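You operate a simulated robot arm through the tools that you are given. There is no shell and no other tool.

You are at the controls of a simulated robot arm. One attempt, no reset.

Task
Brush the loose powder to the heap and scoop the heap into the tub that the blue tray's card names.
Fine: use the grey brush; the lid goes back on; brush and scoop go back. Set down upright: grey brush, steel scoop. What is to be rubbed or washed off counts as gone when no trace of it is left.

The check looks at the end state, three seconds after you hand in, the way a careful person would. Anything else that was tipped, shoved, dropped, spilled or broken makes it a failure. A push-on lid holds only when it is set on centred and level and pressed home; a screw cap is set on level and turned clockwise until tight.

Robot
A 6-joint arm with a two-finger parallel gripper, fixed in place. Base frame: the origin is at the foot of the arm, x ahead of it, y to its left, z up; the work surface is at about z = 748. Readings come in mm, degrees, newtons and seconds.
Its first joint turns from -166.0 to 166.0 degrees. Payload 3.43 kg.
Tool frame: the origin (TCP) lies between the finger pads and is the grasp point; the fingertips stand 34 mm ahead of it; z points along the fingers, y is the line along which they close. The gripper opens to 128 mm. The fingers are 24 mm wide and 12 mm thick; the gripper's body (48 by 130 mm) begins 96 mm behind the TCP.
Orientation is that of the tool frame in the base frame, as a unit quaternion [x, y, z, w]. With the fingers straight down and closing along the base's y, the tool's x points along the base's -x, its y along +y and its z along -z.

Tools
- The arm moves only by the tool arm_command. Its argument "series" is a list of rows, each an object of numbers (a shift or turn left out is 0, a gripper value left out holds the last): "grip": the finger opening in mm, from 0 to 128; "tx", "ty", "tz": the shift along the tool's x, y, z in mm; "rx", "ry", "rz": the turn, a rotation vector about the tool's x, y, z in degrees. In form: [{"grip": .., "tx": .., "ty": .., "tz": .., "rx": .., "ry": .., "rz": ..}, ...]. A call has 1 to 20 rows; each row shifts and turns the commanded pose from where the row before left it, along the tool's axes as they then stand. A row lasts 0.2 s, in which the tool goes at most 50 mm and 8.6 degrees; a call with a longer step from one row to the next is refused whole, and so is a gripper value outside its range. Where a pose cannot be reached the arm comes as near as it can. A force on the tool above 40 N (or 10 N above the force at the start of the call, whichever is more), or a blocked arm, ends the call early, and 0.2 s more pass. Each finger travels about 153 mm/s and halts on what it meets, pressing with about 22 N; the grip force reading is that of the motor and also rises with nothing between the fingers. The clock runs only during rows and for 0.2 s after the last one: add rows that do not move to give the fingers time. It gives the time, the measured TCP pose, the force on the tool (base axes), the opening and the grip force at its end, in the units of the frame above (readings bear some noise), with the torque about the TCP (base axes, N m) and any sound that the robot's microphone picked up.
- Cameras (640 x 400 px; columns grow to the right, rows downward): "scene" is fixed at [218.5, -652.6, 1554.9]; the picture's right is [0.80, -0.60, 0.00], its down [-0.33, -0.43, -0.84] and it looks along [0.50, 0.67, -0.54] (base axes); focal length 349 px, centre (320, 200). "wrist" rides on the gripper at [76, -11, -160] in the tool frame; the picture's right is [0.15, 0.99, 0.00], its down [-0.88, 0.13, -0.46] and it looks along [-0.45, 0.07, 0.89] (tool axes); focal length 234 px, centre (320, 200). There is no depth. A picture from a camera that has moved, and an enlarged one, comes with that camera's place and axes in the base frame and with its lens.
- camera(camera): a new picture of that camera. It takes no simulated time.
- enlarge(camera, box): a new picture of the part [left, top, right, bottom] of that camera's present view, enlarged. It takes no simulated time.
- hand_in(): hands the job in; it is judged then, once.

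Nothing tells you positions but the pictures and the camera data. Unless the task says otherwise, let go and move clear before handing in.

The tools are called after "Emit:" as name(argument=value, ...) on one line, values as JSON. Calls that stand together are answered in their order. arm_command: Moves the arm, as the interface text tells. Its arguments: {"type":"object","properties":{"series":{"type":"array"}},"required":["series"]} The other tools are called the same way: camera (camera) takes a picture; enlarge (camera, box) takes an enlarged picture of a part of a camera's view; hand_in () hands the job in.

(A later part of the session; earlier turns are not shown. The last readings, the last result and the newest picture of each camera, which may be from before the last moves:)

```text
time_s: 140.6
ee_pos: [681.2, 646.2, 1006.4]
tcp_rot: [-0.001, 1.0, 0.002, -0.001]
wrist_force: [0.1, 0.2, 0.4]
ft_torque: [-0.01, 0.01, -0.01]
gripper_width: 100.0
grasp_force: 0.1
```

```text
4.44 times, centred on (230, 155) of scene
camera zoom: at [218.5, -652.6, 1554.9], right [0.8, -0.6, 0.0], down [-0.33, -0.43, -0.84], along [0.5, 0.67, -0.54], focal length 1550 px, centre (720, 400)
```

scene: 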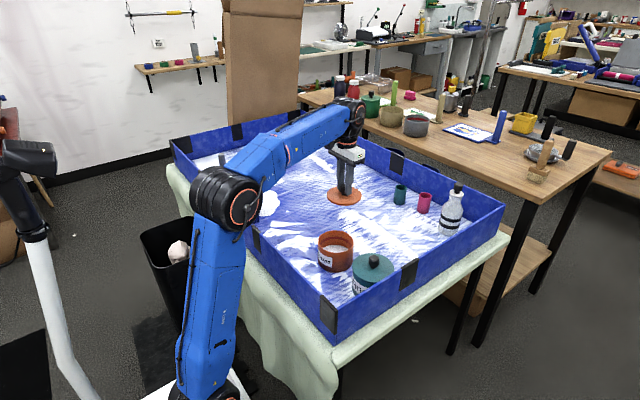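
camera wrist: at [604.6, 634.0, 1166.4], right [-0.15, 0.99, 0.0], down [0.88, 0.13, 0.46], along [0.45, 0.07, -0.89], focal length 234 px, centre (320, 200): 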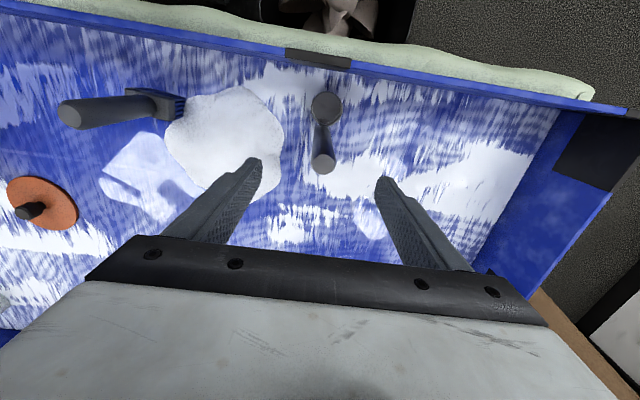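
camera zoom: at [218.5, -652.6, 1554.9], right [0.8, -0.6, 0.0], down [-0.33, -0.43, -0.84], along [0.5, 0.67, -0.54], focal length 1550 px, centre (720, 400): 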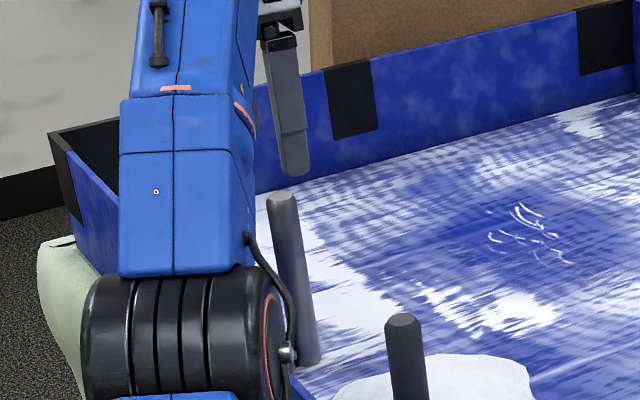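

The scoop is an upright steel cup (about 46 mm across, centred near (641, 649)) with a vertical handle at about (682, 649), top at z≈930. I'll lower around the handle.

Emit:
arm_command(series=[{"tx": -1, "ty": 2.8}, {"tz": 35}, {"tz": 35}, {"tz": 30}, {"tz": 20}, {}, {}])

Emit:
camera(camera="wrist")

Emit:
enlarge(camera="wrist", box=[240, 80, 400, 250])

```text
time_s: 142.2
ee_pos: [679.1, 646.6, 887.6]
tcp_rot: [-0.001, 1.0, 0.001, -0.001]
wrist_force: [0.7, -0.3, 0.5]
ft_torque: [0.02, 0.0, -0.02]
gripper_width: 100.0
grasp_force: 0.1
```

```text
taken
camera wrist: at [604.3, 634.7, 1046.9], right [-0.15, 0.99, 0.0], down [0.88, 0.13, 0.45], along [0.45, 0.07, -0.89], focal length 234 px, centre (320, 200)
```

wrist: 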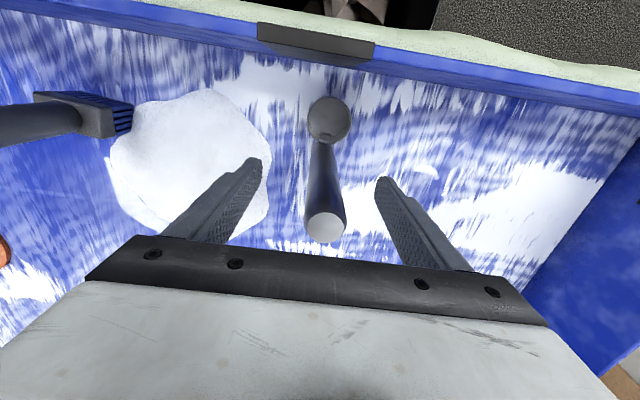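

```text
2.35 times, centred on (320, 165) of wrist
camera zoom: at [604.3, 634.7, 1046.9], right [-0.15, 0.99, 0.0], down [0.88, 0.13, 0.45], along [0.45, 0.07, -0.89], focal length 551 px, centre (320, 282)
```

zoom: 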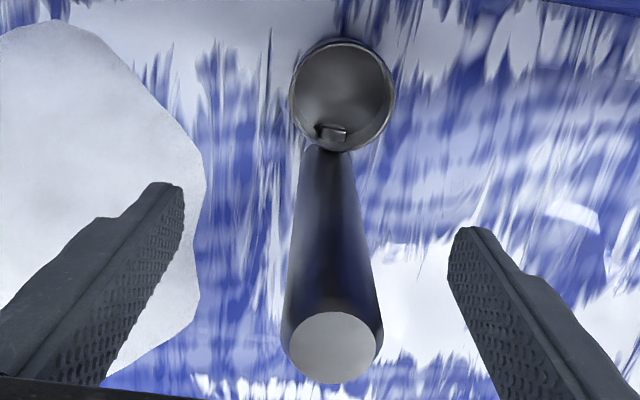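

Centred within about 3 mm. Nudging over and closing on the scoop's handle.

Emit:
arm_command(series=[{"ty": 3.2}, {"grip": 60}, {"grip": 30}, {"grip": 0}, {}, {}])

Emit:
camera(camera="wrist")

```text
time_s: 143.6
ee_pos: [679.3, 649.4, 887.2]
tcp_rot: [-0.001, 1.0, 0.0, 0.0]
wrist_force: [0.2, -1.1, -0.3]
ft_torque: [-0.07, -0.04, 0.01]
gripper_width: 27.2
grasp_force: 22.7
```

```text
taken
camera wrist: at [604.0, 638.5, 1046.5], right [-0.15, 0.99, 0.0], down [0.88, 0.13, 0.45], along [0.45, 0.07, -0.89], focal length 234 px, centre (320, 200)
```

wrist: 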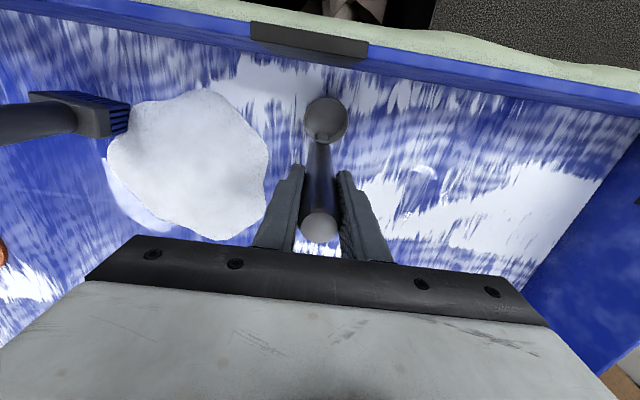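

Scoop gripped (27 mm). I'll lift it clear and carry it to open space so the fixed camera can see its shape.

Emit:
arm_command(series=[{"tz": -15}, {"tz": -35}, {"tz": -40}, {"tx": -24, "ty": -36}, {"tx": -24, "ty": -36}, {"tx": -24, "ty": -36}, {"tx": -24, "ty": -36}, {"tx": -24, "ty": -36}, {}, {}])

Emit:
camera(camera="scene")

Emit:
camera(camera="wrist")

```text
time_s: 145.8
ee_pos: [799.8, 468.9, 979.6]
tcp_rot: [-0.001, 1.0, 0.001, -0.001]
wrist_force: [-0.4, -0.4, -1.6]
ft_torque: [-0.04, 0.01, -0.02]
gripper_width: 26.9
grasp_force: 22.0
```

```text
taken
```

scene: 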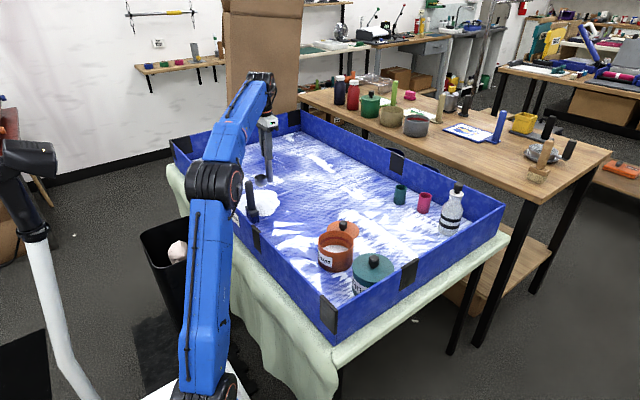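

```text
taken
camera wrist: at [724.6, 457.0, 1139.8], right [-0.15, 0.99, 0.0], down [0.88, 0.13, 0.45], along [0.45, 0.07, -0.89], focal length 234 px, centre (320, 200)
```

wrist: 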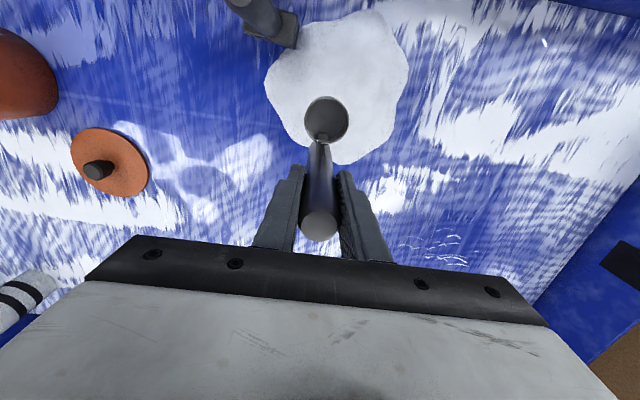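

The heap now spans about x 638–848, y 376–582, with the brush right at its edge. Zooming on the scoop's shape.

Emit:
enlarge(camera="scene", box=[230, 110, 310, 220])

Emit:
enlarge(camera="wrist", box=[250, 70, 400, 250])

Emit:
enlarge(camera="wrist", box=[230, 0, 430, 180])

```text
3.64 times, centred on (270, 165) of scene
camera zoom: at [218.5, -652.6, 1554.9], right [0.8, -0.6, 0.0], down [-0.33, -0.43, -0.84], along [0.5, 0.67, -0.54], focal length 1268 px, centre (502, 327)
```

zoom: 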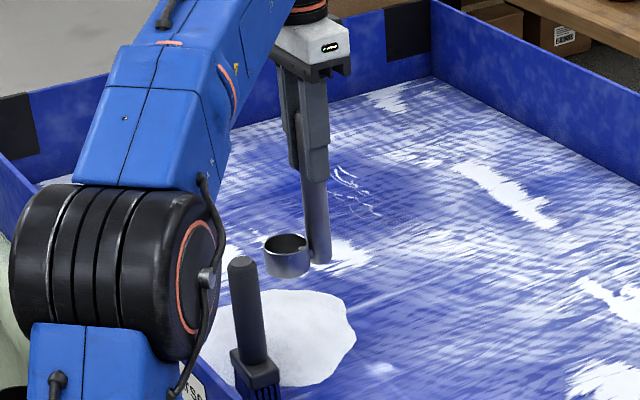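

```text
2.22 times, centred on (325, 160) of wrist
camera zoom: at [724.6, 457.0, 1139.8], right [-0.15, 0.99, 0.0], down [0.88, 0.13, 0.45], along [0.45, 0.07, -0.89], focal length 520 px, centre (309, 289)
```

zoom: 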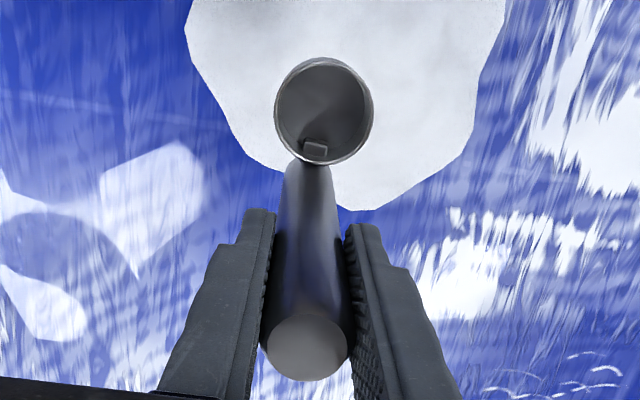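

```text
2.22 times, centred on (330, 90) of wrist
camera zoom: at [724.6, 457.0, 1139.8], right [-0.15, 0.99, 0.0], down [0.88, 0.13, 0.45], along [0.45, 0.07, -0.89], focal length 520 px, centre (298, 444)
```

zoom: 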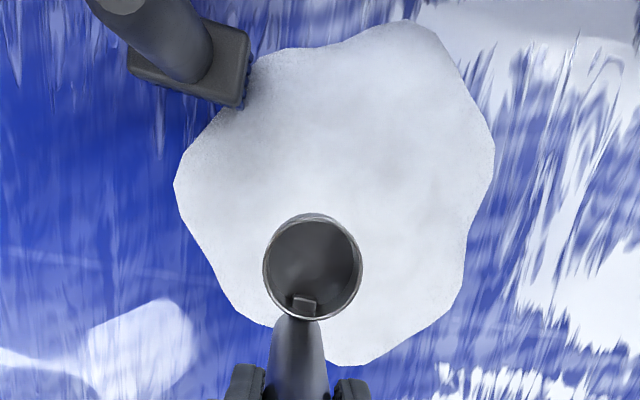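

The cup is about 48 mm across and 32 mm deep. My plan is to lean the handle away from the brush and robot (toward azimuth −70°), drive the lip through the heap's middle, then bring the cup upright. First I'll yaw the tool while raised.

Emit:
arm_command(series=[{"rz": -8.5}, {"rz": -8.5}, {"rz": -8.5}, {"rz": -8.5}, {"rz": -8.5}, {"rz": -8.5}, {"rz": -8.5}, {"rz": -8.5}, {"rz": -8.5}, {"rz": -8.5}, {"rz": -8.5}, {"rz": -8.5}, {"rz": -8}, {}, {}])

Emit:
camera(camera="wrist")

Emit:
camera(camera="scene")

```text
time_s: 149.0
ee_pos: [799.3, 469.0, 977.4]
tcp_rot: [0.82, -0.572, -0.001, 0.0]
wrist_force: [-0.9, 0.2, -1.7]
ft_torque: [0.02, -0.03, 0.02]
gripper_width: 27.0
grasp_force: 21.8
```

```text
taken
camera wrist: at [836.1, 400.3, 1137.4], right [-0.88, -0.48, 0.0], down [-0.43, 0.78, 0.46], along [-0.22, 0.4, -0.89], focal length 234 px, centre (320, 200)
```

wrist: 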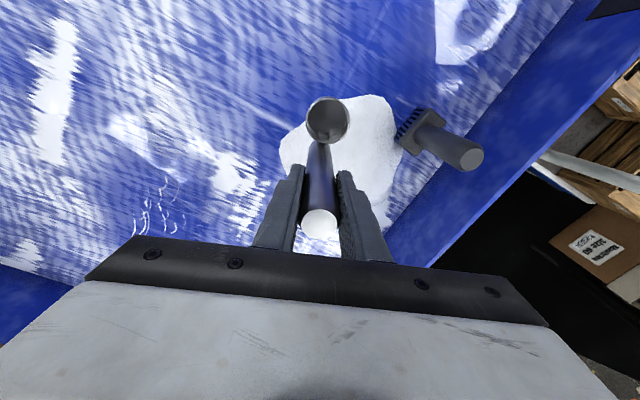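

```text
taken
```

scene: 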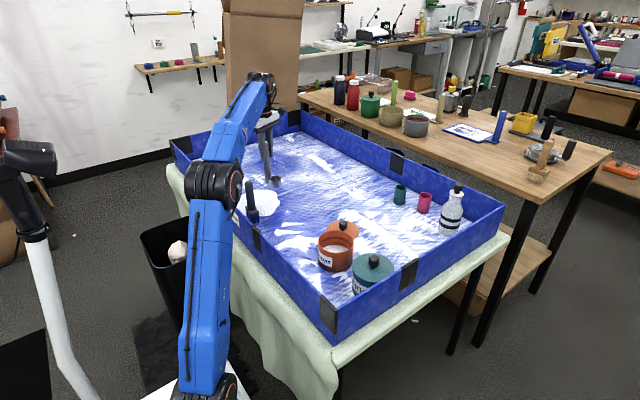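

Yaw is set. Now tilting the scoop about 70° while still high and clear.

Emit:
arm_command(series=[{"ry": -8.5}, {"ry": -8.5}, {"ry": -8.5}, {"ry": -8.5}, {"ry": -8.5}, {"ry": -8.5}, {"ry": -8.5}, {"ry": -8.5}, {"ry": -2}, {}, {}])

Emit:
camera(camera="scene")

Emit:
camera(camera="wrist")

```text
time_s: 151.4
ee_pos: [800.4, 468.4, 977.3]
tcp_rot: [0.671, -0.469, -0.471, -0.328]
wrist_force: [-0.2, -0.8, -1.4]
ft_torque: [-0.11, -0.03, -0.01]
gripper_width: 26.7
grasp_force: 21.9
```

```text
taken
```

scene: 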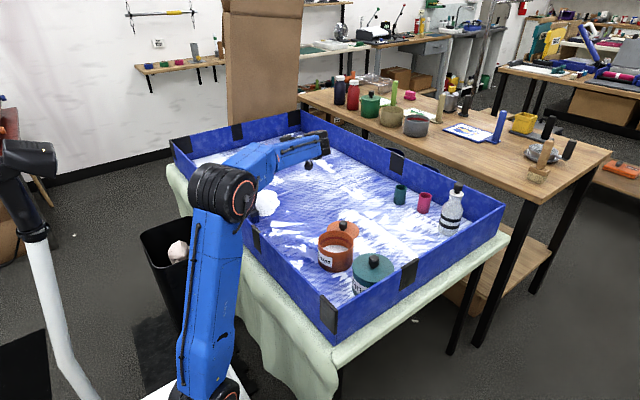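

```text
taken
camera wrist: at [870.8, 306.4, 960.4], right [-0.91, -0.39, -0.14], down [-0.08, -0.17, 0.98], along [-0.4, 0.91, 0.12], focal length 234 px, centre (320, 200)
```

wrist: 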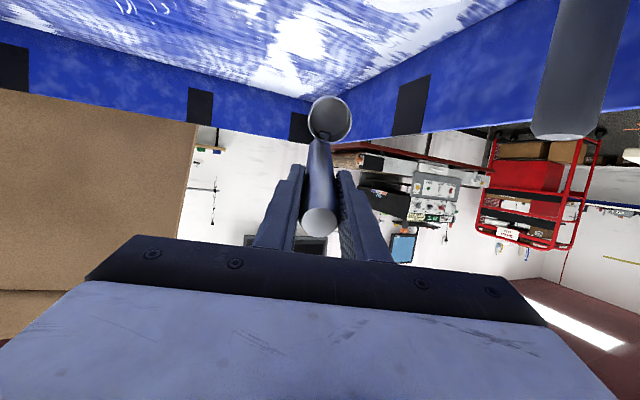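

The tilt is in place. Moving down to just outside the heap's far (+y) edge, still a little above the floor.

Emit:
arm_command(series=[{"tx": 16.45, "ty": 12.6, "tz": 26.05}, {"tx": 16.45, "ty": 12.6, "tz": 26.05}, {"tx": 16.45, "ty": 12.6, "tz": 26.05}, {"tx": 16.45, "ty": 12.6, "tz": 26.05}, {}, {}])

Emit:
camera(camera="scene")

Emit:
enlarge(camera="scene", box=[210, 120, 330, 220])

Emit:
camera(camera="wrist")

```text
time_s: 152.8
ee_pos: [728.0, 521.6, 879.5]
tcp_rot: [0.672, -0.469, -0.471, -0.328]
wrist_force: [0.0, 0.6, -1.4]
ft_torque: [-0.11, -0.03, -0.01]
gripper_width: 27.2
grasp_force: 21.4
```

```text
taken
```

scene: 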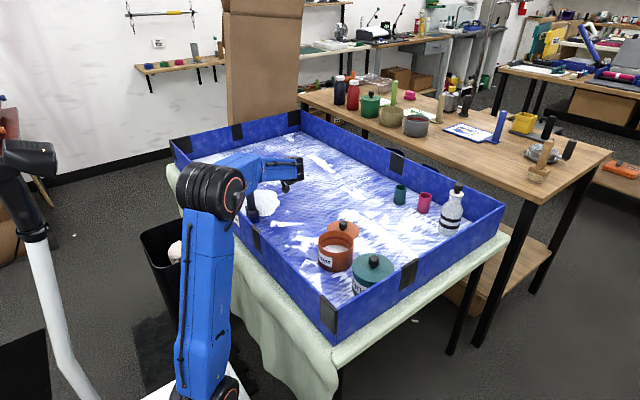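

```text
4.00 times, centred on (270, 170) of scene
camera zoom: at [218.5, -652.6, 1554.9], right [0.8, -0.6, 0.0], down [-0.33, -0.43, -0.84], along [0.5, 0.67, -0.54], focal length 1395 px, centre (520, 320)
```

zoom: 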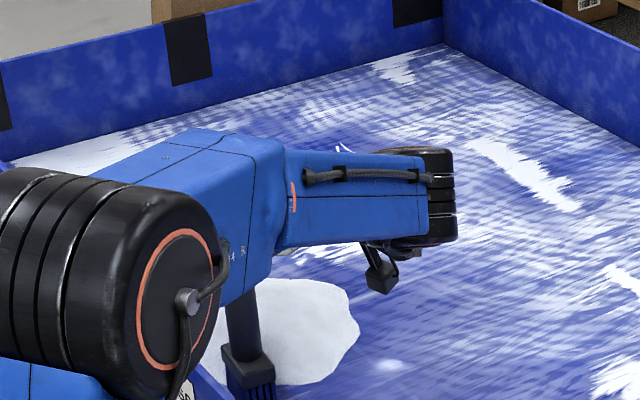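

```text
taken
camera wrist: at [798.2, 359.7, 862.2], right [-0.91, -0.39, -0.14], down [-0.08, -0.16, 0.98], along [-0.4, 0.91, 0.12], focal length 234 px, centre (320, 200)
```

wrist: 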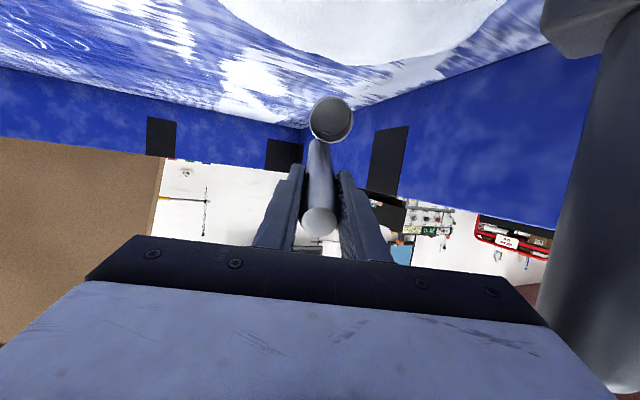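

No contact anywhere; the forearm is clear of the brush. Lowering the cup toward the floor just outside the heap, in steps.

Emit:
arm_command(series=[{"tx": 9.4, "tz": 3.4}, {"tx": 7.5, "tz": 2.7}, {}, {}])

Emit:
arm_command(series=[{"tx": 1.9, "tz": 0.7}, {}])

Emit:
arm_command(series=[{"tx": 1.9, "tz": 0.7}, {}])

```text
time_s: 153.8
ee_pos: [725.0, 520.6, 861.5]
tcp_rot: [0.671, -0.469, -0.471, -0.328]
wrist_force: [-0.4, 0.2, -1.5]
ft_torque: [-0.13, -0.04, 0.01]
gripper_width: 27.0
grasp_force: 22.0
```

```text
time_s: 154.4
ee_pos: [725.3, 521.7, 859.3]
tcp_rot: [0.67, -0.47, -0.471, -0.329]
wrist_force: [0.6, 0.6, -2.8]
ft_torque: [-0.07, -0.07, 0.0]
gripper_width: 27.2
grasp_force: 21.8
```

```text
time_s: 155.0
ee_pos: [726.1, 520.6, 858.4]
tcp_rot: [0.671, -0.469, -0.471, -0.329]
wrist_force: [0.1, -0.5, -1.1]
ft_torque: [-0.11, -0.04, 0.03]
gripper_width: 27.0
grasp_force: 22.2
```

Emit:
arm_command(series=[{"tx": 0.94, "tz": 0.34}, {}])

Emit:
arm_command(series=[{"tx": 0.94, "tz": 0.34}, {}])

Emit:
arm_command(series=[{"tx": 0.94, "tz": 0.34}, {}])

Emit:
enlarge(camera="scene", box=[210, 120, 330, 220])

```text
time_s: 155.6
ee_pos: [726.1, 520.6, 857.3]
tcp_rot: [0.671, -0.469, -0.471, -0.328]
wrist_force: [0.0, 0.4, -1.2]
ft_torque: [-0.15, -0.02, 0.0]
gripper_width: 27.3
grasp_force: 21.7
```

```text
time_s: 156.2
ee_pos: [726.8, 522.0, 856.1]
tcp_rot: [0.671, -0.469, -0.471, -0.328]
wrist_force: [0.6, 0.0, -1.7]
ft_torque: [-0.12, -0.05, -0.01]
gripper_width: 26.8
grasp_force: 21.4
```

```text
time_s: 156.8
ee_pos: [726.3, 521.9, 854.1]
tcp_rot: [0.671, -0.469, -0.47, -0.328]
wrist_force: [0.6, -0.7, -1.2]
ft_torque: [-0.12, -0.04, 0.01]
gripper_width: 27.3
grasp_force: 21.4
```

```text
4.00 times, centred on (270, 170) of scene
camera zoom: at [218.5, -652.6, 1554.9], right [0.8, -0.6, 0.0], down [-0.33, -0.43, -0.84], along [0.5, 0.67, -0.54], focal length 1395 px, centre (520, 320)
```

zoom: 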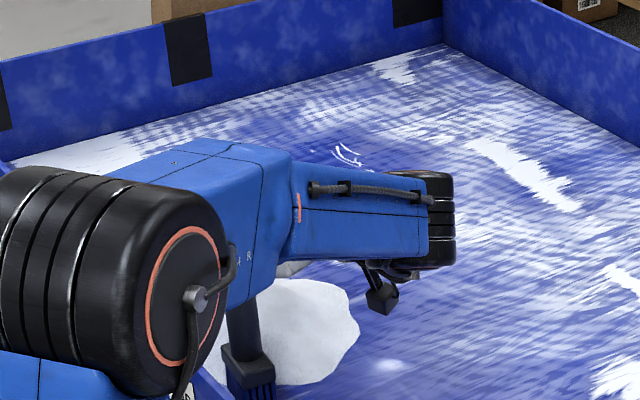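

Still no contact; a couple more small steps.

Emit:
arm_command(series=[{"tx": 0.94, "tz": 0.34}, {}])

Emit:
arm_command(series=[{"tx": 0.94, "tz": 0.34}, {}])

Emit:
arm_command(series=[{"tx": 0.94, "tz": 0.34}, {}])

Emit:
arm_command(series=[{"tx": 0.94, "tz": 0.34}, {}])

```text
time_s: 157.4
ee_pos: [727.1, 522.0, 854.4]
tcp_rot: [0.671, -0.469, -0.471, -0.329]
wrist_force: [0.3, 0.7, 3.4]
ft_torque: [0.39, 0.11, -0.09]
gripper_width: 27.2
grasp_force: 21.1
```

```text
time_s: 158.0
ee_pos: [726.9, 522.3, 853.3]
tcp_rot: [0.67, -0.47, -0.47, -0.33]
wrist_force: [2.9, -1.0, 7.1]
ft_torque: [0.56, 0.04, -0.2]
gripper_width: 27.0
grasp_force: 22.2
```

```text
time_s: 158.6
ee_pos: [726.6, 521.1, 853.5]
tcp_rot: [0.671, -0.469, -0.471, -0.328]
wrist_force: [2.6, -1.1, 6.3]
ft_torque: [0.59, 0.04, -0.16]
gripper_width: 27.0
grasp_force: 21.7
```

```text
time_s: 159.2
ee_pos: [727.8, 522.5, 852.8]
tcp_rot: [0.671, -0.469, -0.471, -0.329]
wrist_force: [2.7, -0.5, 7.2]
ft_torque: [0.74, 0.04, -0.3]
gripper_width: 27.0
grasp_force: 22.2
```

Contact found (~7 N); I'll ease up 1.5 mm and push the cup's lip through the middle of the heap.

Emit:
arm_command(series=[{"tx": -1.4, "tz": -0.5}, {"tx": 3.4, "tz": -9.4}, {"tx": 3.4, "tz": -9.4}, {"tx": 3.4, "tz": -9.4}, {"tx": 3.4, "tz": -9.4}, {"tx": 3.4, "tz": -9.4}, {"tx": 3.4, "tz": -9.4}, {}])

Emit:
enlarge(camera="scene", box=[210, 120, 330, 220])

Emit:
camera(camera="wrist")

```text
time_s: 161.0
ee_pos: [746.9, 466.8, 853.7]
tcp_rot: [0.671, -0.469, -0.471, -0.329]
wrist_force: [-0.5, -0.2, -1.7]
ft_torque: [-0.1, -0.1, 0.0]
gripper_width: 26.7
grasp_force: 21.6
```

```text
4.00 times, centred on (270, 170) of scene
camera zoom: at [218.5, -652.6, 1554.9], right [0.8, -0.6, 0.0], down [-0.33, -0.43, -0.84], along [0.5, 0.67, -0.54], focal length 1395 px, centre (520, 320)
```

zoom: 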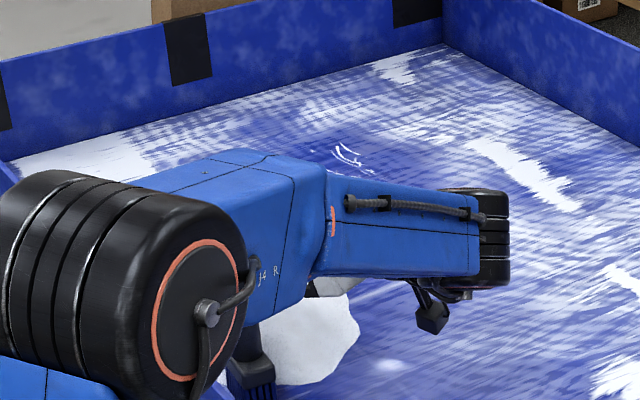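

```text
taken
camera wrist: at [818.3, 305.0, 837.1], right [-0.91, -0.39, -0.14], down [-0.08, -0.17, 0.98], along [-0.4, 0.91, 0.12], focal length 234 px, centre (320, 200)
```

wrist: 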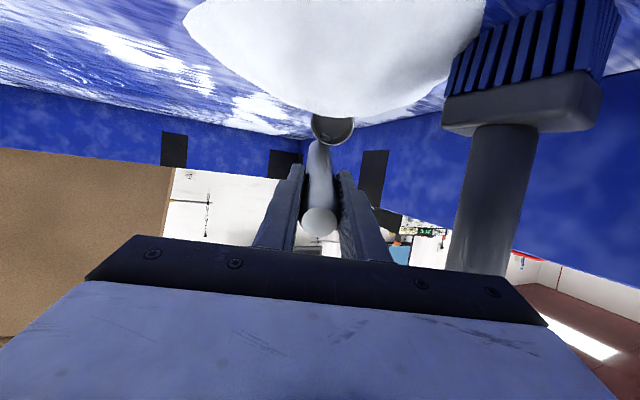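

The wrist view (upside-down) shows the mound with the cup just entering its far side. Continuing the push.

Emit:
arm_command(series=[{"tx": 3.4, "tz": -9.4}, {"tx": 3.4, "tz": -9.4}, {"tx": 3.4, "tz": -9.4}, {"tx": 3.4, "tz": -9.4}, {}])

Emit:
camera(camera="wrist")

```text
time_s: 162.2
ee_pos: [761.4, 427.4, 852.4]
tcp_rot: [0.671, -0.469, -0.471, -0.328]
wrist_force: [0.5, -0.6, -0.8]
ft_torque: [-0.12, -0.05, -0.02]
gripper_width: 26.7
grasp_force: 21.8
```

```text
taken
camera wrist: at [832.0, 266.8, 836.0], right [-0.91, -0.39, -0.14], down [-0.08, -0.16, 0.98], along [-0.4, 0.91, 0.12], focal length 234 px, centre (320, 200)
```

wrist: 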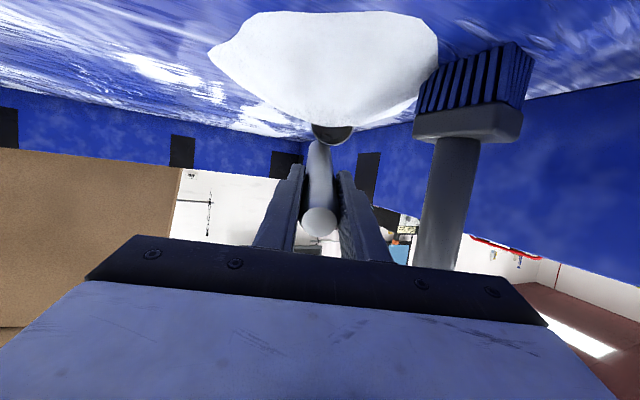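

The cup is now inside the mound with no resistance. A bit further, then rotating the cup upright in place.

Emit:
arm_command(series=[{"tx": 3.4, "tz": -9.4}, {"tx": 3.4, "tz": -9.4}, {"tx": -17.46, "tz": 7.09, "ry": 8.5}, {"tx": -17.46, "tz": 7.09, "ry": 8.5}, {"tx": -17.46, "tz": 7.09, "ry": 8.5}, {"tx": -17.46, "tz": 7.09, "ry": 8.5}, {}])

Emit:
camera(camera="wrist")

Emit:
enlarge(camera="scene", box=[210, 120, 330, 220])

```text
time_s: 163.8
ee_pos: [746.3, 466.5, 896.6]
tcp_rot: [0.78, -0.545, -0.253, -0.176]
wrist_force: [0.5, -1.8, 4.0]
ft_torque: [-0.05, -0.08, 0.04]
gripper_width: 26.9
grasp_force: 21.0
```

```text
taken
camera wrist: at [810.7, 324.0, 981.1], right [-0.89, -0.45, -0.09], down [-0.27, 0.37, 0.89], along [-0.37, 0.81, -0.46], focal length 234 px, centre (320, 200)
```

wrist: 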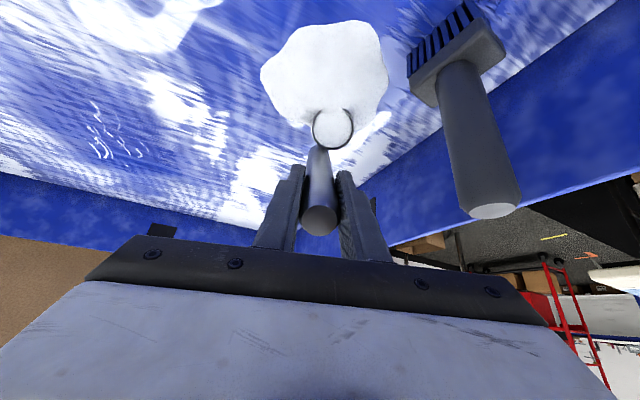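

```text
4.00 times, centred on (270, 170) of scene
camera zoom: at [218.5, -652.6, 1554.9], right [0.8, -0.6, 0.0], down [-0.33, -0.43, -0.84], along [0.5, 0.67, -0.54], focal length 1395 px, centre (520, 320)
```

zoom: 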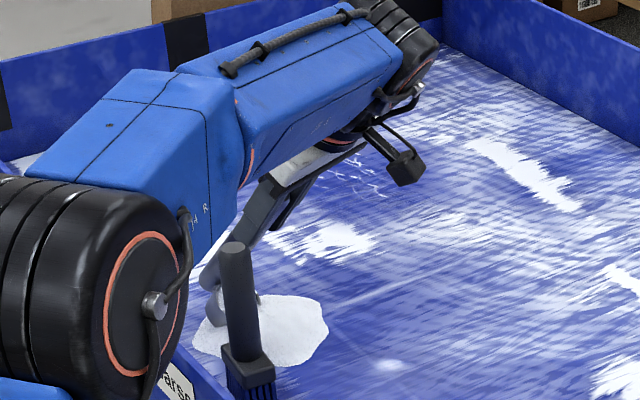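

The cup is filled and the heap shrank noticeably. I'll lift slightly and finish bringing the cup upright.

Emit:
arm_command(series=[{"tx": -3, "tz": -4}, {"tx": -17.46, "tz": 7.09, "ry": 8.5}, {"tx": -17.46, "tz": 7.09, "ry": 8.5}, {"tx": -17.46, "tz": 7.09, "ry": 8.5}, {"tx": -17.46, "tz": 7.09, "ry": 8.5}, {"tx": -4.2, "tz": 1.4, "ry": 2}, {}, {"tz": -20}, {"tz": -30}, {"tz": -30}, {}])

Emit:
camera(camera="wrist")

Emit:
enlarge(camera="wrist", box=[240, 60, 420, 240])

Emit:
enlarge(camera="scene", box=[210, 120, 330, 220])

```text
time_s: 166.2
ee_pos: [719.3, 540.2, 981.3]
tcp_rot: [0.82, -0.573, -0.001, -0.001]
wrist_force: [-0.1, 0.5, -0.9]
ft_torque: [0.0, -0.01, 0.0]
gripper_width: 26.9
grasp_force: 22.0
```

```text
taken
camera wrist: at [756.9, 473.8, 1141.2], right [-0.88, -0.48, 0.0], down [-0.42, 0.78, 0.46], along [-0.22, 0.4, -0.89], focal length 234 px, centre (320, 200)
```

wrist: 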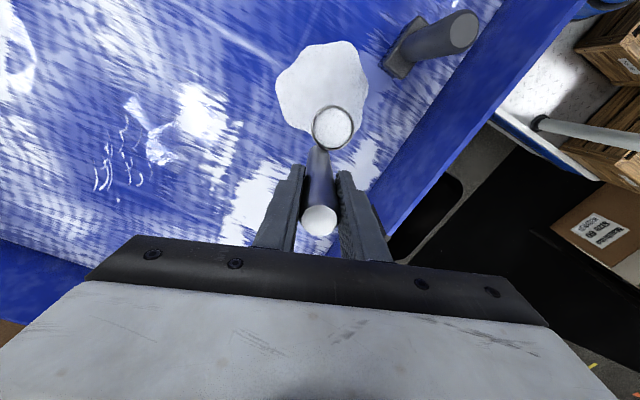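

```text
2.22 times, centred on (330, 150) of wrist
camera zoom: at [756.9, 473.8, 1141.2], right [-0.88, -0.48, 0.0], down [-0.42, 0.78, 0.46], along [-0.22, 0.4, -0.89], focal length 520 px, centre (298, 311)
```

zoom: 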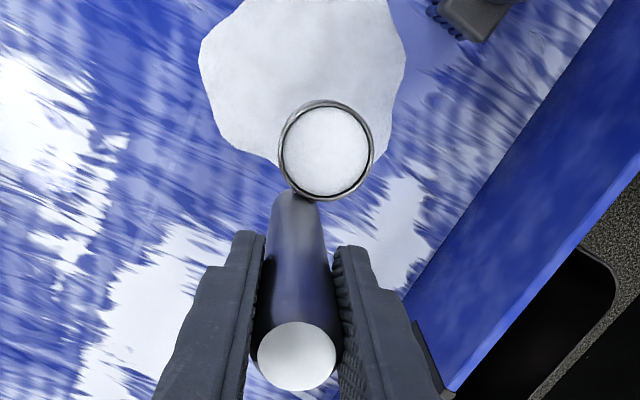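

```text
4.00 times, centred on (270, 170) of scene
camera zoom: at [218.5, -652.6, 1554.9], right [0.8, -0.6, 0.0], down [-0.33, -0.43, -0.84], along [0.5, 0.67, -0.54], focal length 1395 px, centre (520, 320)
```

zoom: 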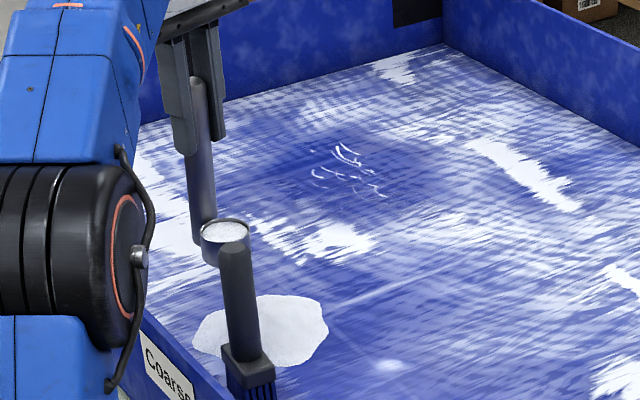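

The scoop is full and the heap is down to about 135 mm across. Carrying it level and high over toward the orange tub.

Emit:
arm_command(series=[{"tz": -12}, {"tz": -12}, {"tx": 30, "ty": 7.6}, {"tx": 42.1, "ty": 10.75}, {"tx": 42.1, "ty": 10.75}, {"tx": 42.1, "ty": 10.75}, {"tx": 42.1, "ty": 10.75}, {"tx": 42.1, "ty": 10.75}, {"tx": 42.1, "ty": 10.75}, {"tx": 42.1, "ty": 10.75}, {"tx": 42.1, "ty": 10.75}, {"tx": 42.1, "ty": 10.75}, {"tx": 42.1, "ty": 10.75}, {"tx": 42.1, "ty": 10.75}, {"tx": 42.1, "ty": 10.75}, {"tx": 42.5, "ty": 10.7}, {}, {}])

Emit:
enlarge(camera="scene", box=[280, 130, 440, 290])

Emit:
enlarge(camera="scene", box=[210, 150, 310, 230])

```text
time_s: 170.0
ee_pos: [782.1, -53.5, 1005.7]
tcp_rot: [0.819, -0.573, -0.001, -0.001]
wrist_force: [-0.2, -0.6, -1.6]
ft_torque: [0.01, -0.02, -0.01]
gripper_width: 27.0
grasp_force: 22.0
```

```text
2.50 times, centred on (360, 210) of scene
camera zoom: at [218.5, -652.6, 1554.9], right [0.8, -0.6, 0.0], down [-0.33, -0.43, -0.84], along [0.5, 0.67, -0.54], focal length 872 px, centre (220, 175)
```

zoom: 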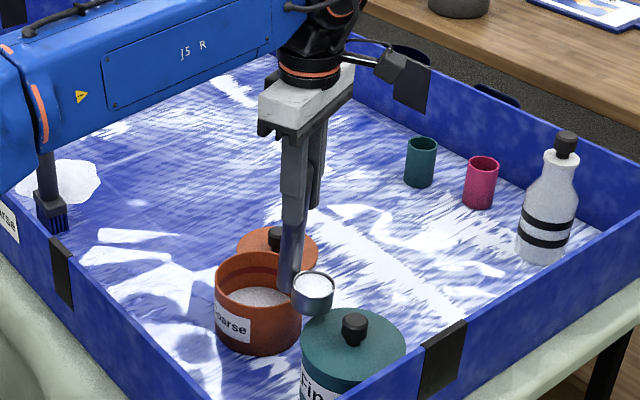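

```text
5.00 times, centred on (260, 190) of scene
camera zoom: at [218.5, -652.6, 1554.9], right [0.8, -0.6, 0.0], down [-0.33, -0.43, -0.84], along [0.5, 0.67, -0.54], focal length 1744 px, centre (620, 250)
```

zoom: 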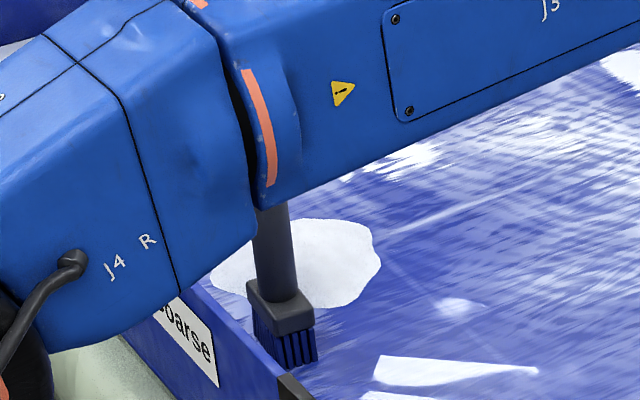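

Level and full. Now yawing to point the pour direction toward +y over open floor.

Emit:
arm_command(series=[{"rz": 8.5}, {"rz": 8.5}, {"rz": 8.5}, {"rz": 8.5}, {"rz": 8.5}, {"rz": 8.5}, {"rz": 8.5}, {"rz": 8.5}, {"rz": 8.5}, {"rz": 8.5}, {"rz": 8.5}, {"rz": 8.5}])

Emit:
arm_command(series=[{"rz": 8.5}, {"rz": 8.5}, {"rz": 8.5}, {"rz": 8.5}, {"rz": 8.5}, {"rz": 8.5}, {"rz": 8.5}, {"rz": 8.5}, {"rz": 8.5}, {"rz": 8.5}, {"rz": 8.5}, {"rz": 4.5}, {}, {}])

Emit:
camera(camera="wrist")

Emit:
enlarge(camera="scene", box=[280, 130, 440, 290])

```text
time_s: 172.6
ee_pos: [780.7, -53.0, 1005.5]
tcp_rot: [-0.07, 0.998, 0.001, -0.001]
wrist_force: [-0.8, 0.5, -1.4]
ft_torque: [0.0, -0.02, -0.02]
gripper_width: 26.9
grasp_force: 21.9
```

```text
time_s: 175.6
ee_pos: [779.9, -53.2, 1005.4]
tcp_rot: [0.707, 0.707, 0.0, -0.002]
wrist_force: [0.6, -0.3, -1.0]
ft_torque: [-0.02, -0.01, 0.02]
gripper_width: 27.0
grasp_force: 22.2
```

```text
taken
camera wrist: at [768.8, 21.9, 1165.7], right [0.99, 0.15, 0.0], down [0.13, -0.88, 0.45], along [0.07, -0.45, -0.89], focal length 234 px, centre (320, 200)
```

wrist: 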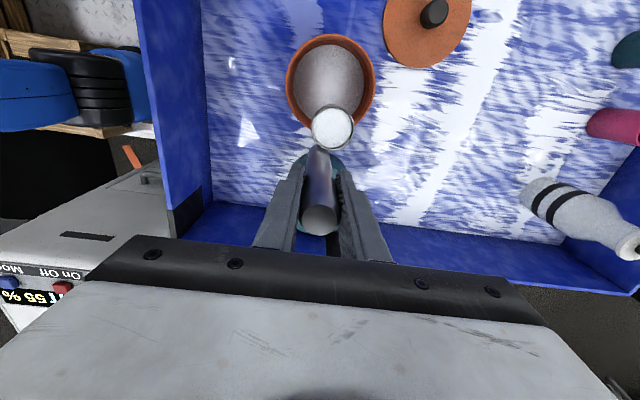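

```text
2.50 times, centred on (360, 210) of scene
camera zoom: at [218.5, -652.6, 1554.9], right [0.8, -0.6, 0.0], down [-0.33, -0.43, -0.84], along [0.5, 0.67, -0.54], focal length 872 px, centre (220, 175)
```

zoom: 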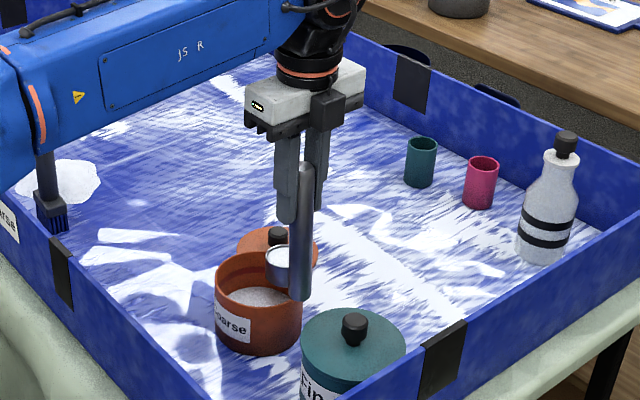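

Cup is over the tub's opening. I'll lower a little and begin tilting about the lip so the powder falls inside.

Emit:
arm_command(series=[{"tz": 8}, {"tz": 8}, {}, {"tx": 15.3, "tz": -7.74, "ry": -8}, {"tx": 15.3, "tz": -7.74, "ry": -8}, {"tx": 15.3, "tz": -7.74, "ry": -8}, {"tx": 15.3, "tz": -7.74, "ry": -8}, {"tx": 15.3, "tz": -7.74, "ry": -8}, {}])

Emit:
enlarge(camera="scene", box=[280, 130, 440, 290])

Emit:
camera(camera="wrist")

```text
time_s: 177.6
ee_pos: [779.6, 30.4, 1003.5]
tcp_rot: [0.664, 0.665, -0.242, 0.241]
wrist_force: [-0.2, -1.3, -1.9]
ft_torque: [0.05, 0.0, 0.0]
gripper_width: 26.7
grasp_force: 22.3
```

```text
2.50 times, centred on (360, 210) of scene
camera zoom: at [218.5, -652.6, 1554.9], right [0.8, -0.6, 0.0], down [-0.33, -0.43, -0.84], along [0.5, 0.67, -0.54], focal length 872 px, centre (220, 175)
```

zoom: 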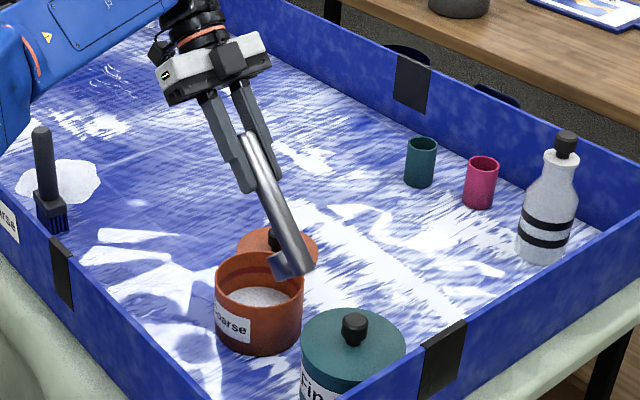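

```text
taken
camera wrist: at [768.1, 190.6, 1078.1], right [0.99, 0.11, -0.1], down [0.13, -0.38, 0.92], along [0.07, -0.92, -0.39], focal length 234 px, centre (320, 200)
```

wrist: 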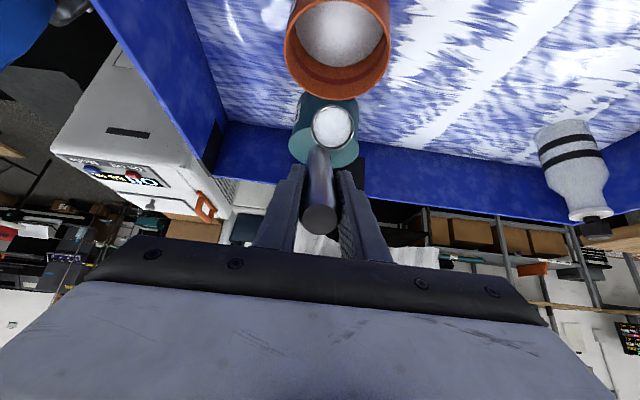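

The lip is over the tub's opening and the powder is still in the cup at 40°. Continuing the tilt.

Emit:
arm_command(series=[{"tx": 15.3, "tz": -7.74, "ry": -8}, {"tx": 15.3, "tz": -7.74, "ry": -8}, {"tx": 15.3, "tz": -7.74, "ry": -8}, {}])

Emit:
enlarge(camera="scene", box=[290, 150, 410, 290])

Emit:
camera(camera="wrist")

```text
time_s: 178.6
ee_pos: [778.7, 78.2, 984.2]
tcp_rot: [0.599, 0.6, -0.375, 0.375]
wrist_force: [-0.8, -0.7, -2.4]
ft_torque: [0.1, -0.03, 0.03]
gripper_width: 26.6
grasp_force: 21.5
```

```text
2.86 times, centred on (350, 220) of scene
camera zoom: at [218.5, -652.6, 1554.9], right [0.8, -0.6, 0.0], down [-0.33, -0.43, -0.84], along [0.5, 0.67, -0.54], focal length 997 px, centre (234, 143)
```

zoom: 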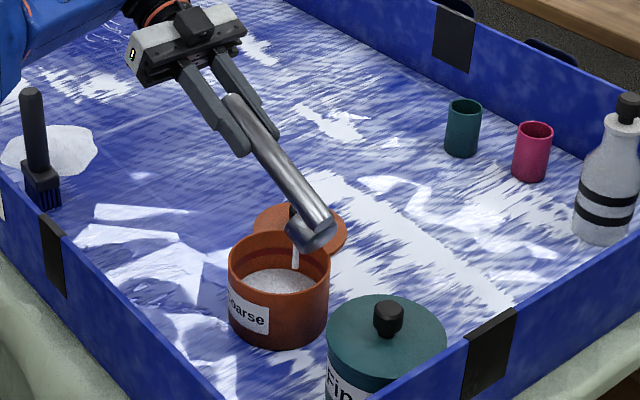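

```text
taken
camera wrist: at [768.0, 254.5, 985.9], right [0.99, 0.07, -0.13], down [0.13, 0.02, 0.99], along [0.07, -1.0, 0.01], focal length 234 px, centre (320, 200)
```

wrist: 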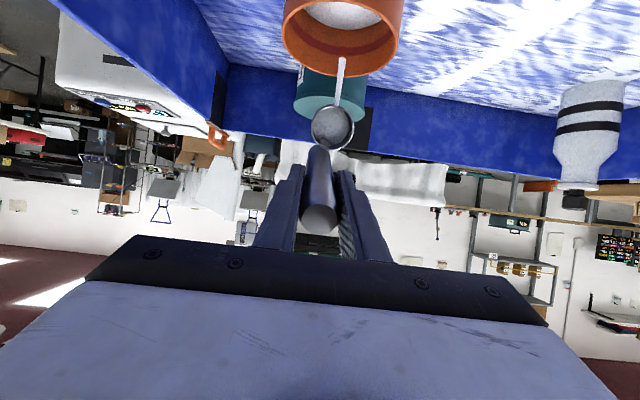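

It's pouring, and the stream lands inside the tub. Holding and then tilting further to empty it.

Emit:
arm_command(series=[{}, {}, {}, {}, {}])

Emit:
arm_command(series=[{"tx": 15.3, "tz": -7.74, "ry": -8}, {}, {"tx": 15.3, "tz": -7.74, "ry": -8}, {}, {"tx": 15.3, "tz": -7.74, "ry": -8}, {}, {}, {}])

Emit:
enlarge(camera="scene", box=[290, 150, 410, 290])

Emit:
camera(camera="wrist")

```text
time_s: 179.8
ee_pos: [778.5, 78.3, 984.1]
tcp_rot: [0.599, 0.601, -0.375, 0.375]
wrist_force: [-0.1, -0.2, -1.2]
ft_torque: [0.1, 0.03, -0.01]
gripper_width: 26.9
grasp_force: 21.9
```

```text
time_s: 181.6
ee_pos: [812.7, 40.5, 896.4]
tcp_rot: [0.506, 0.519, -0.48, 0.493]
wrist_force: [0.6, 1.6, 1.0]
ft_torque: [-0.13, -0.08, 0.1]
gripper_width: 26.8
grasp_force: 22.0
out of reach, approached as far as the arm can: row 1, 3, 5
```

```text
2.86 times, centred on (350, 220) of scene
camera zoom: at [218.5, -652.6, 1554.9], right [0.8, -0.6, 0.0], down [-0.33, -0.43, -0.84], along [0.5, 0.67, -0.54], focal length 997 px, centre (234, 143)
```

zoom: 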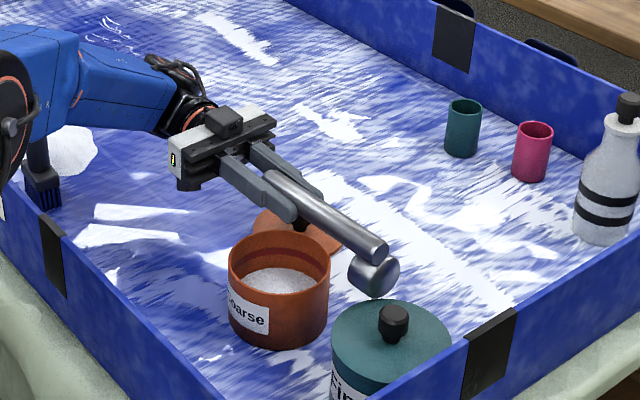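

```text
taken
camera wrist: at [797.8, 202.5, 829.4], right [0.99, 0.03, -0.15], down [0.12, 0.41, 0.9], along [0.09, -0.91, 0.41], focal length 234 px, centre (320, 200)
```

wrist: 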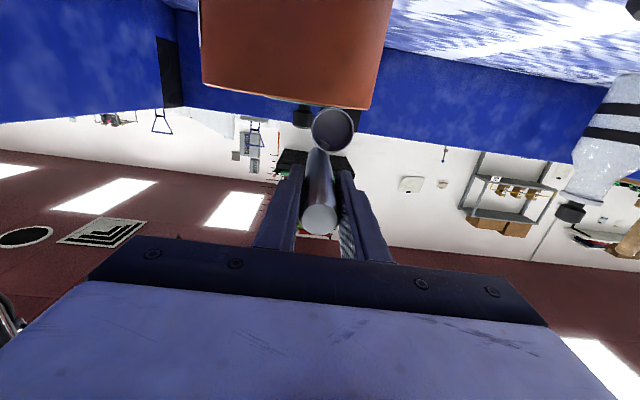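

The last tilt was out of reach and the arm drifted to a low pose with the cup near the teal tub. I'll retrace the same steps in reverse right away.

Emit:
arm_command(series=[{"tx": -14.07, "tz": 9.79, "ry": 8}, {}, {"tx": -14.07, "tz": 9.79, "ry": 8}, {}, {"tx": -14.07, "tz": 9.79, "ry": 8}, {}, {}, {}])

Emit:
enlarge(camera="scene", box=[290, 150, 410, 290])

Emit:
camera(camera="wrist")

```text
time_s: 183.4
ee_pos: [811.2, 2.5, 933.2]
tcp_rot: [0.599, 0.601, -0.374, 0.374]
wrist_force: [1.6, 2.0, 4.4]
ft_torque: [-0.33, -0.2, 0.27]
gripper_width: 26.8
grasp_force: 22.1
```

```text
2.86 times, centred on (350, 220) of scene
camera zoom: at [218.5, -652.6, 1554.9], right [0.8, -0.6, 0.0], down [-0.33, -0.43, -0.84], along [0.5, 0.67, -0.54], focal length 997 px, centre (234, 143)
```

zoom: 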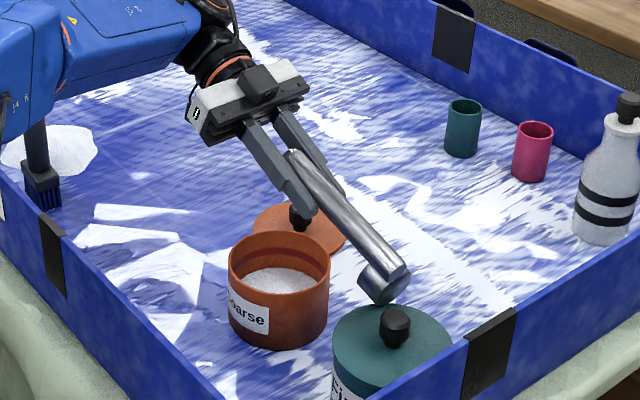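

```text
taken
camera wrist: at [799.7, 179.4, 935.2], right [0.99, 0.07, -0.13], down [0.13, 0.02, 0.99], along [0.07, -1.0, 0.01], focal length 234 px, centre (320, 200)
```

wrist: 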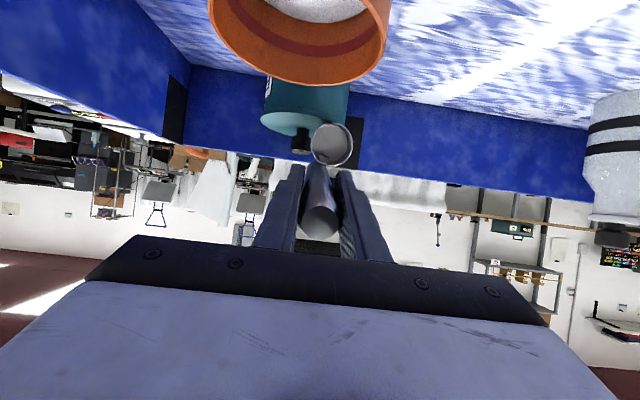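

The commanded pose was re-based and the cup is touching the teal lid. Lifting straight up right away.

Emit:
arm_command(series=[{"tx": -9, "tz": -4.4}, {"tx": -18, "tz": -8.8}, {"tx": -18, "tz": -8.8}, {"tx": -18, "tz": -8.8}, {}])

Emit:
enlarge(camera="scene", box=[290, 150, 410, 290])

Emit:
camera(camera="wrist")

```text
time_s: 184.6
ee_pos: [811.9, 3.7, 1001.6]
tcp_rot: [0.599, 0.601, -0.375, 0.374]
wrist_force: [-0.7, 0.2, -1.3]
ft_torque: [0.13, -0.02, 0.0]
gripper_width: 26.9
grasp_force: 21.9
```

```text
2.86 times, centred on (350, 220) of scene
camera zoom: at [218.5, -652.6, 1554.9], right [0.8, -0.6, 0.0], down [-0.33, -0.43, -0.84], along [0.5, 0.67, -0.54], focal length 997 px, centre (234, 143)
```

zoom: 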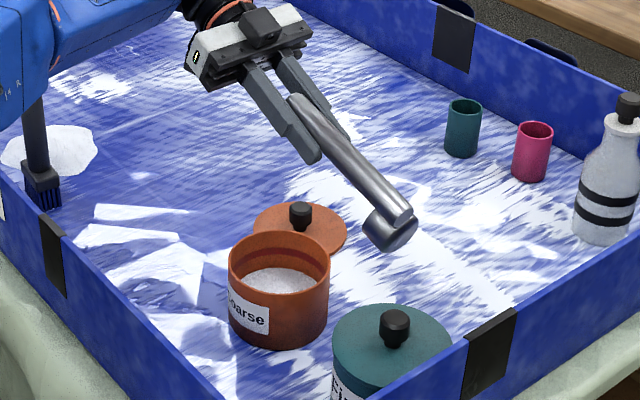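

```text
taken
camera wrist: at [801.5, 180.1, 1003.6], right [0.99, 0.07, -0.13], down [0.13, 0.02, 0.99], along [0.07, -1.0, 0.01], focal length 234 px, centre (320, 200)
```

wrist: 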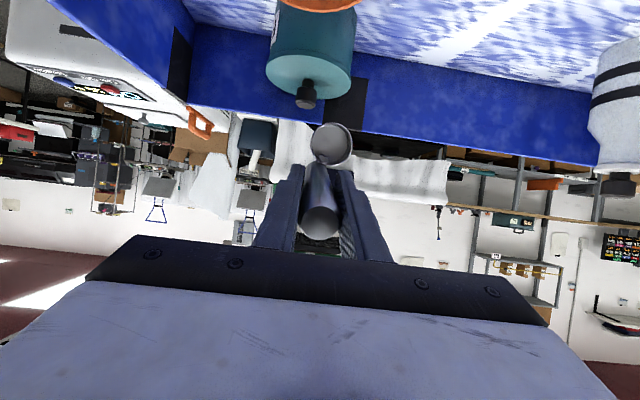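

Clear now and the cup is empty, but the teal tub got nudged. I'll check closely for spills and how far it moved.

Emit:
arm_command(series=[{"tx": -18, "tz": -8.8}, {"tx": -18, "tz": -8.8}, {}])

Emit:
enlarge(camera="scene", box=[290, 210, 420, 310])

Emit:
enlarge(camera="scene", box=[310, 210, 370, 260])

Emit:
enlarge(camera="scene", box=[310, 190, 370, 280])

```text
time_s: 185.4
ee_pos: [813.8, 3.3, 1041.4]
tcp_rot: [0.599, 0.601, -0.375, 0.375]
wrist_force: [0.7, -0.2, -1.2]
ft_torque: [0.14, 0.0, 0.0]
gripper_width: 27.0
grasp_force: 22.0
```

```text
4.00 times, centred on (355, 260) of scene
camera zoom: at [218.5, -652.6, 1554.9], right [0.8, -0.6, 0.0], down [-0.33, -0.43, -0.84], along [0.5, 0.67, -0.54], focal length 1395 px, centre (180, -40)
```

zoom: 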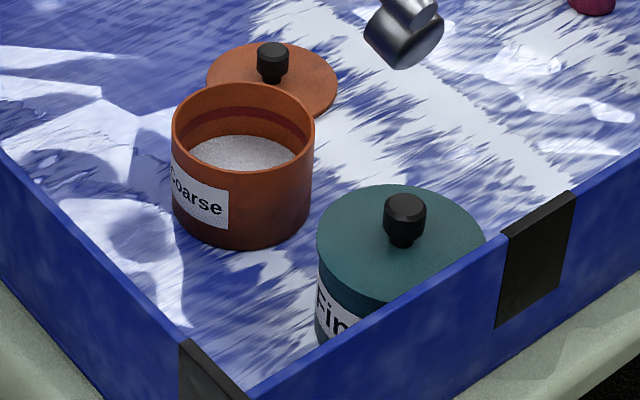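

```text
8.00 times, centred on (340, 235) of scene
camera zoom: at [218.5, -652.6, 1554.9], right [0.8, -0.6, 0.0], down [-0.33, -0.43, -0.84], along [0.5, 0.67, -0.54], focal length 2791 px, centre (160, -80)
```

zoom: 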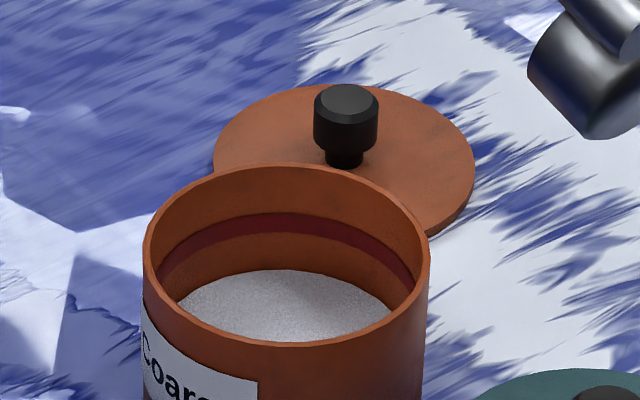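

```text
4.44 times, centred on (340, 235) of scene
camera zoom: at [218.5, -652.6, 1554.9], right [0.8, -0.6, 0.0], down [-0.33, -0.43, -0.84], along [0.5, 0.67, -0.54], focal length 1550 px, centre (231, 44)
```

zoom: 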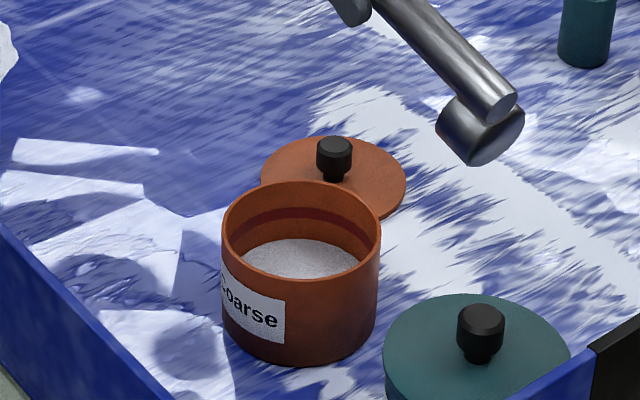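

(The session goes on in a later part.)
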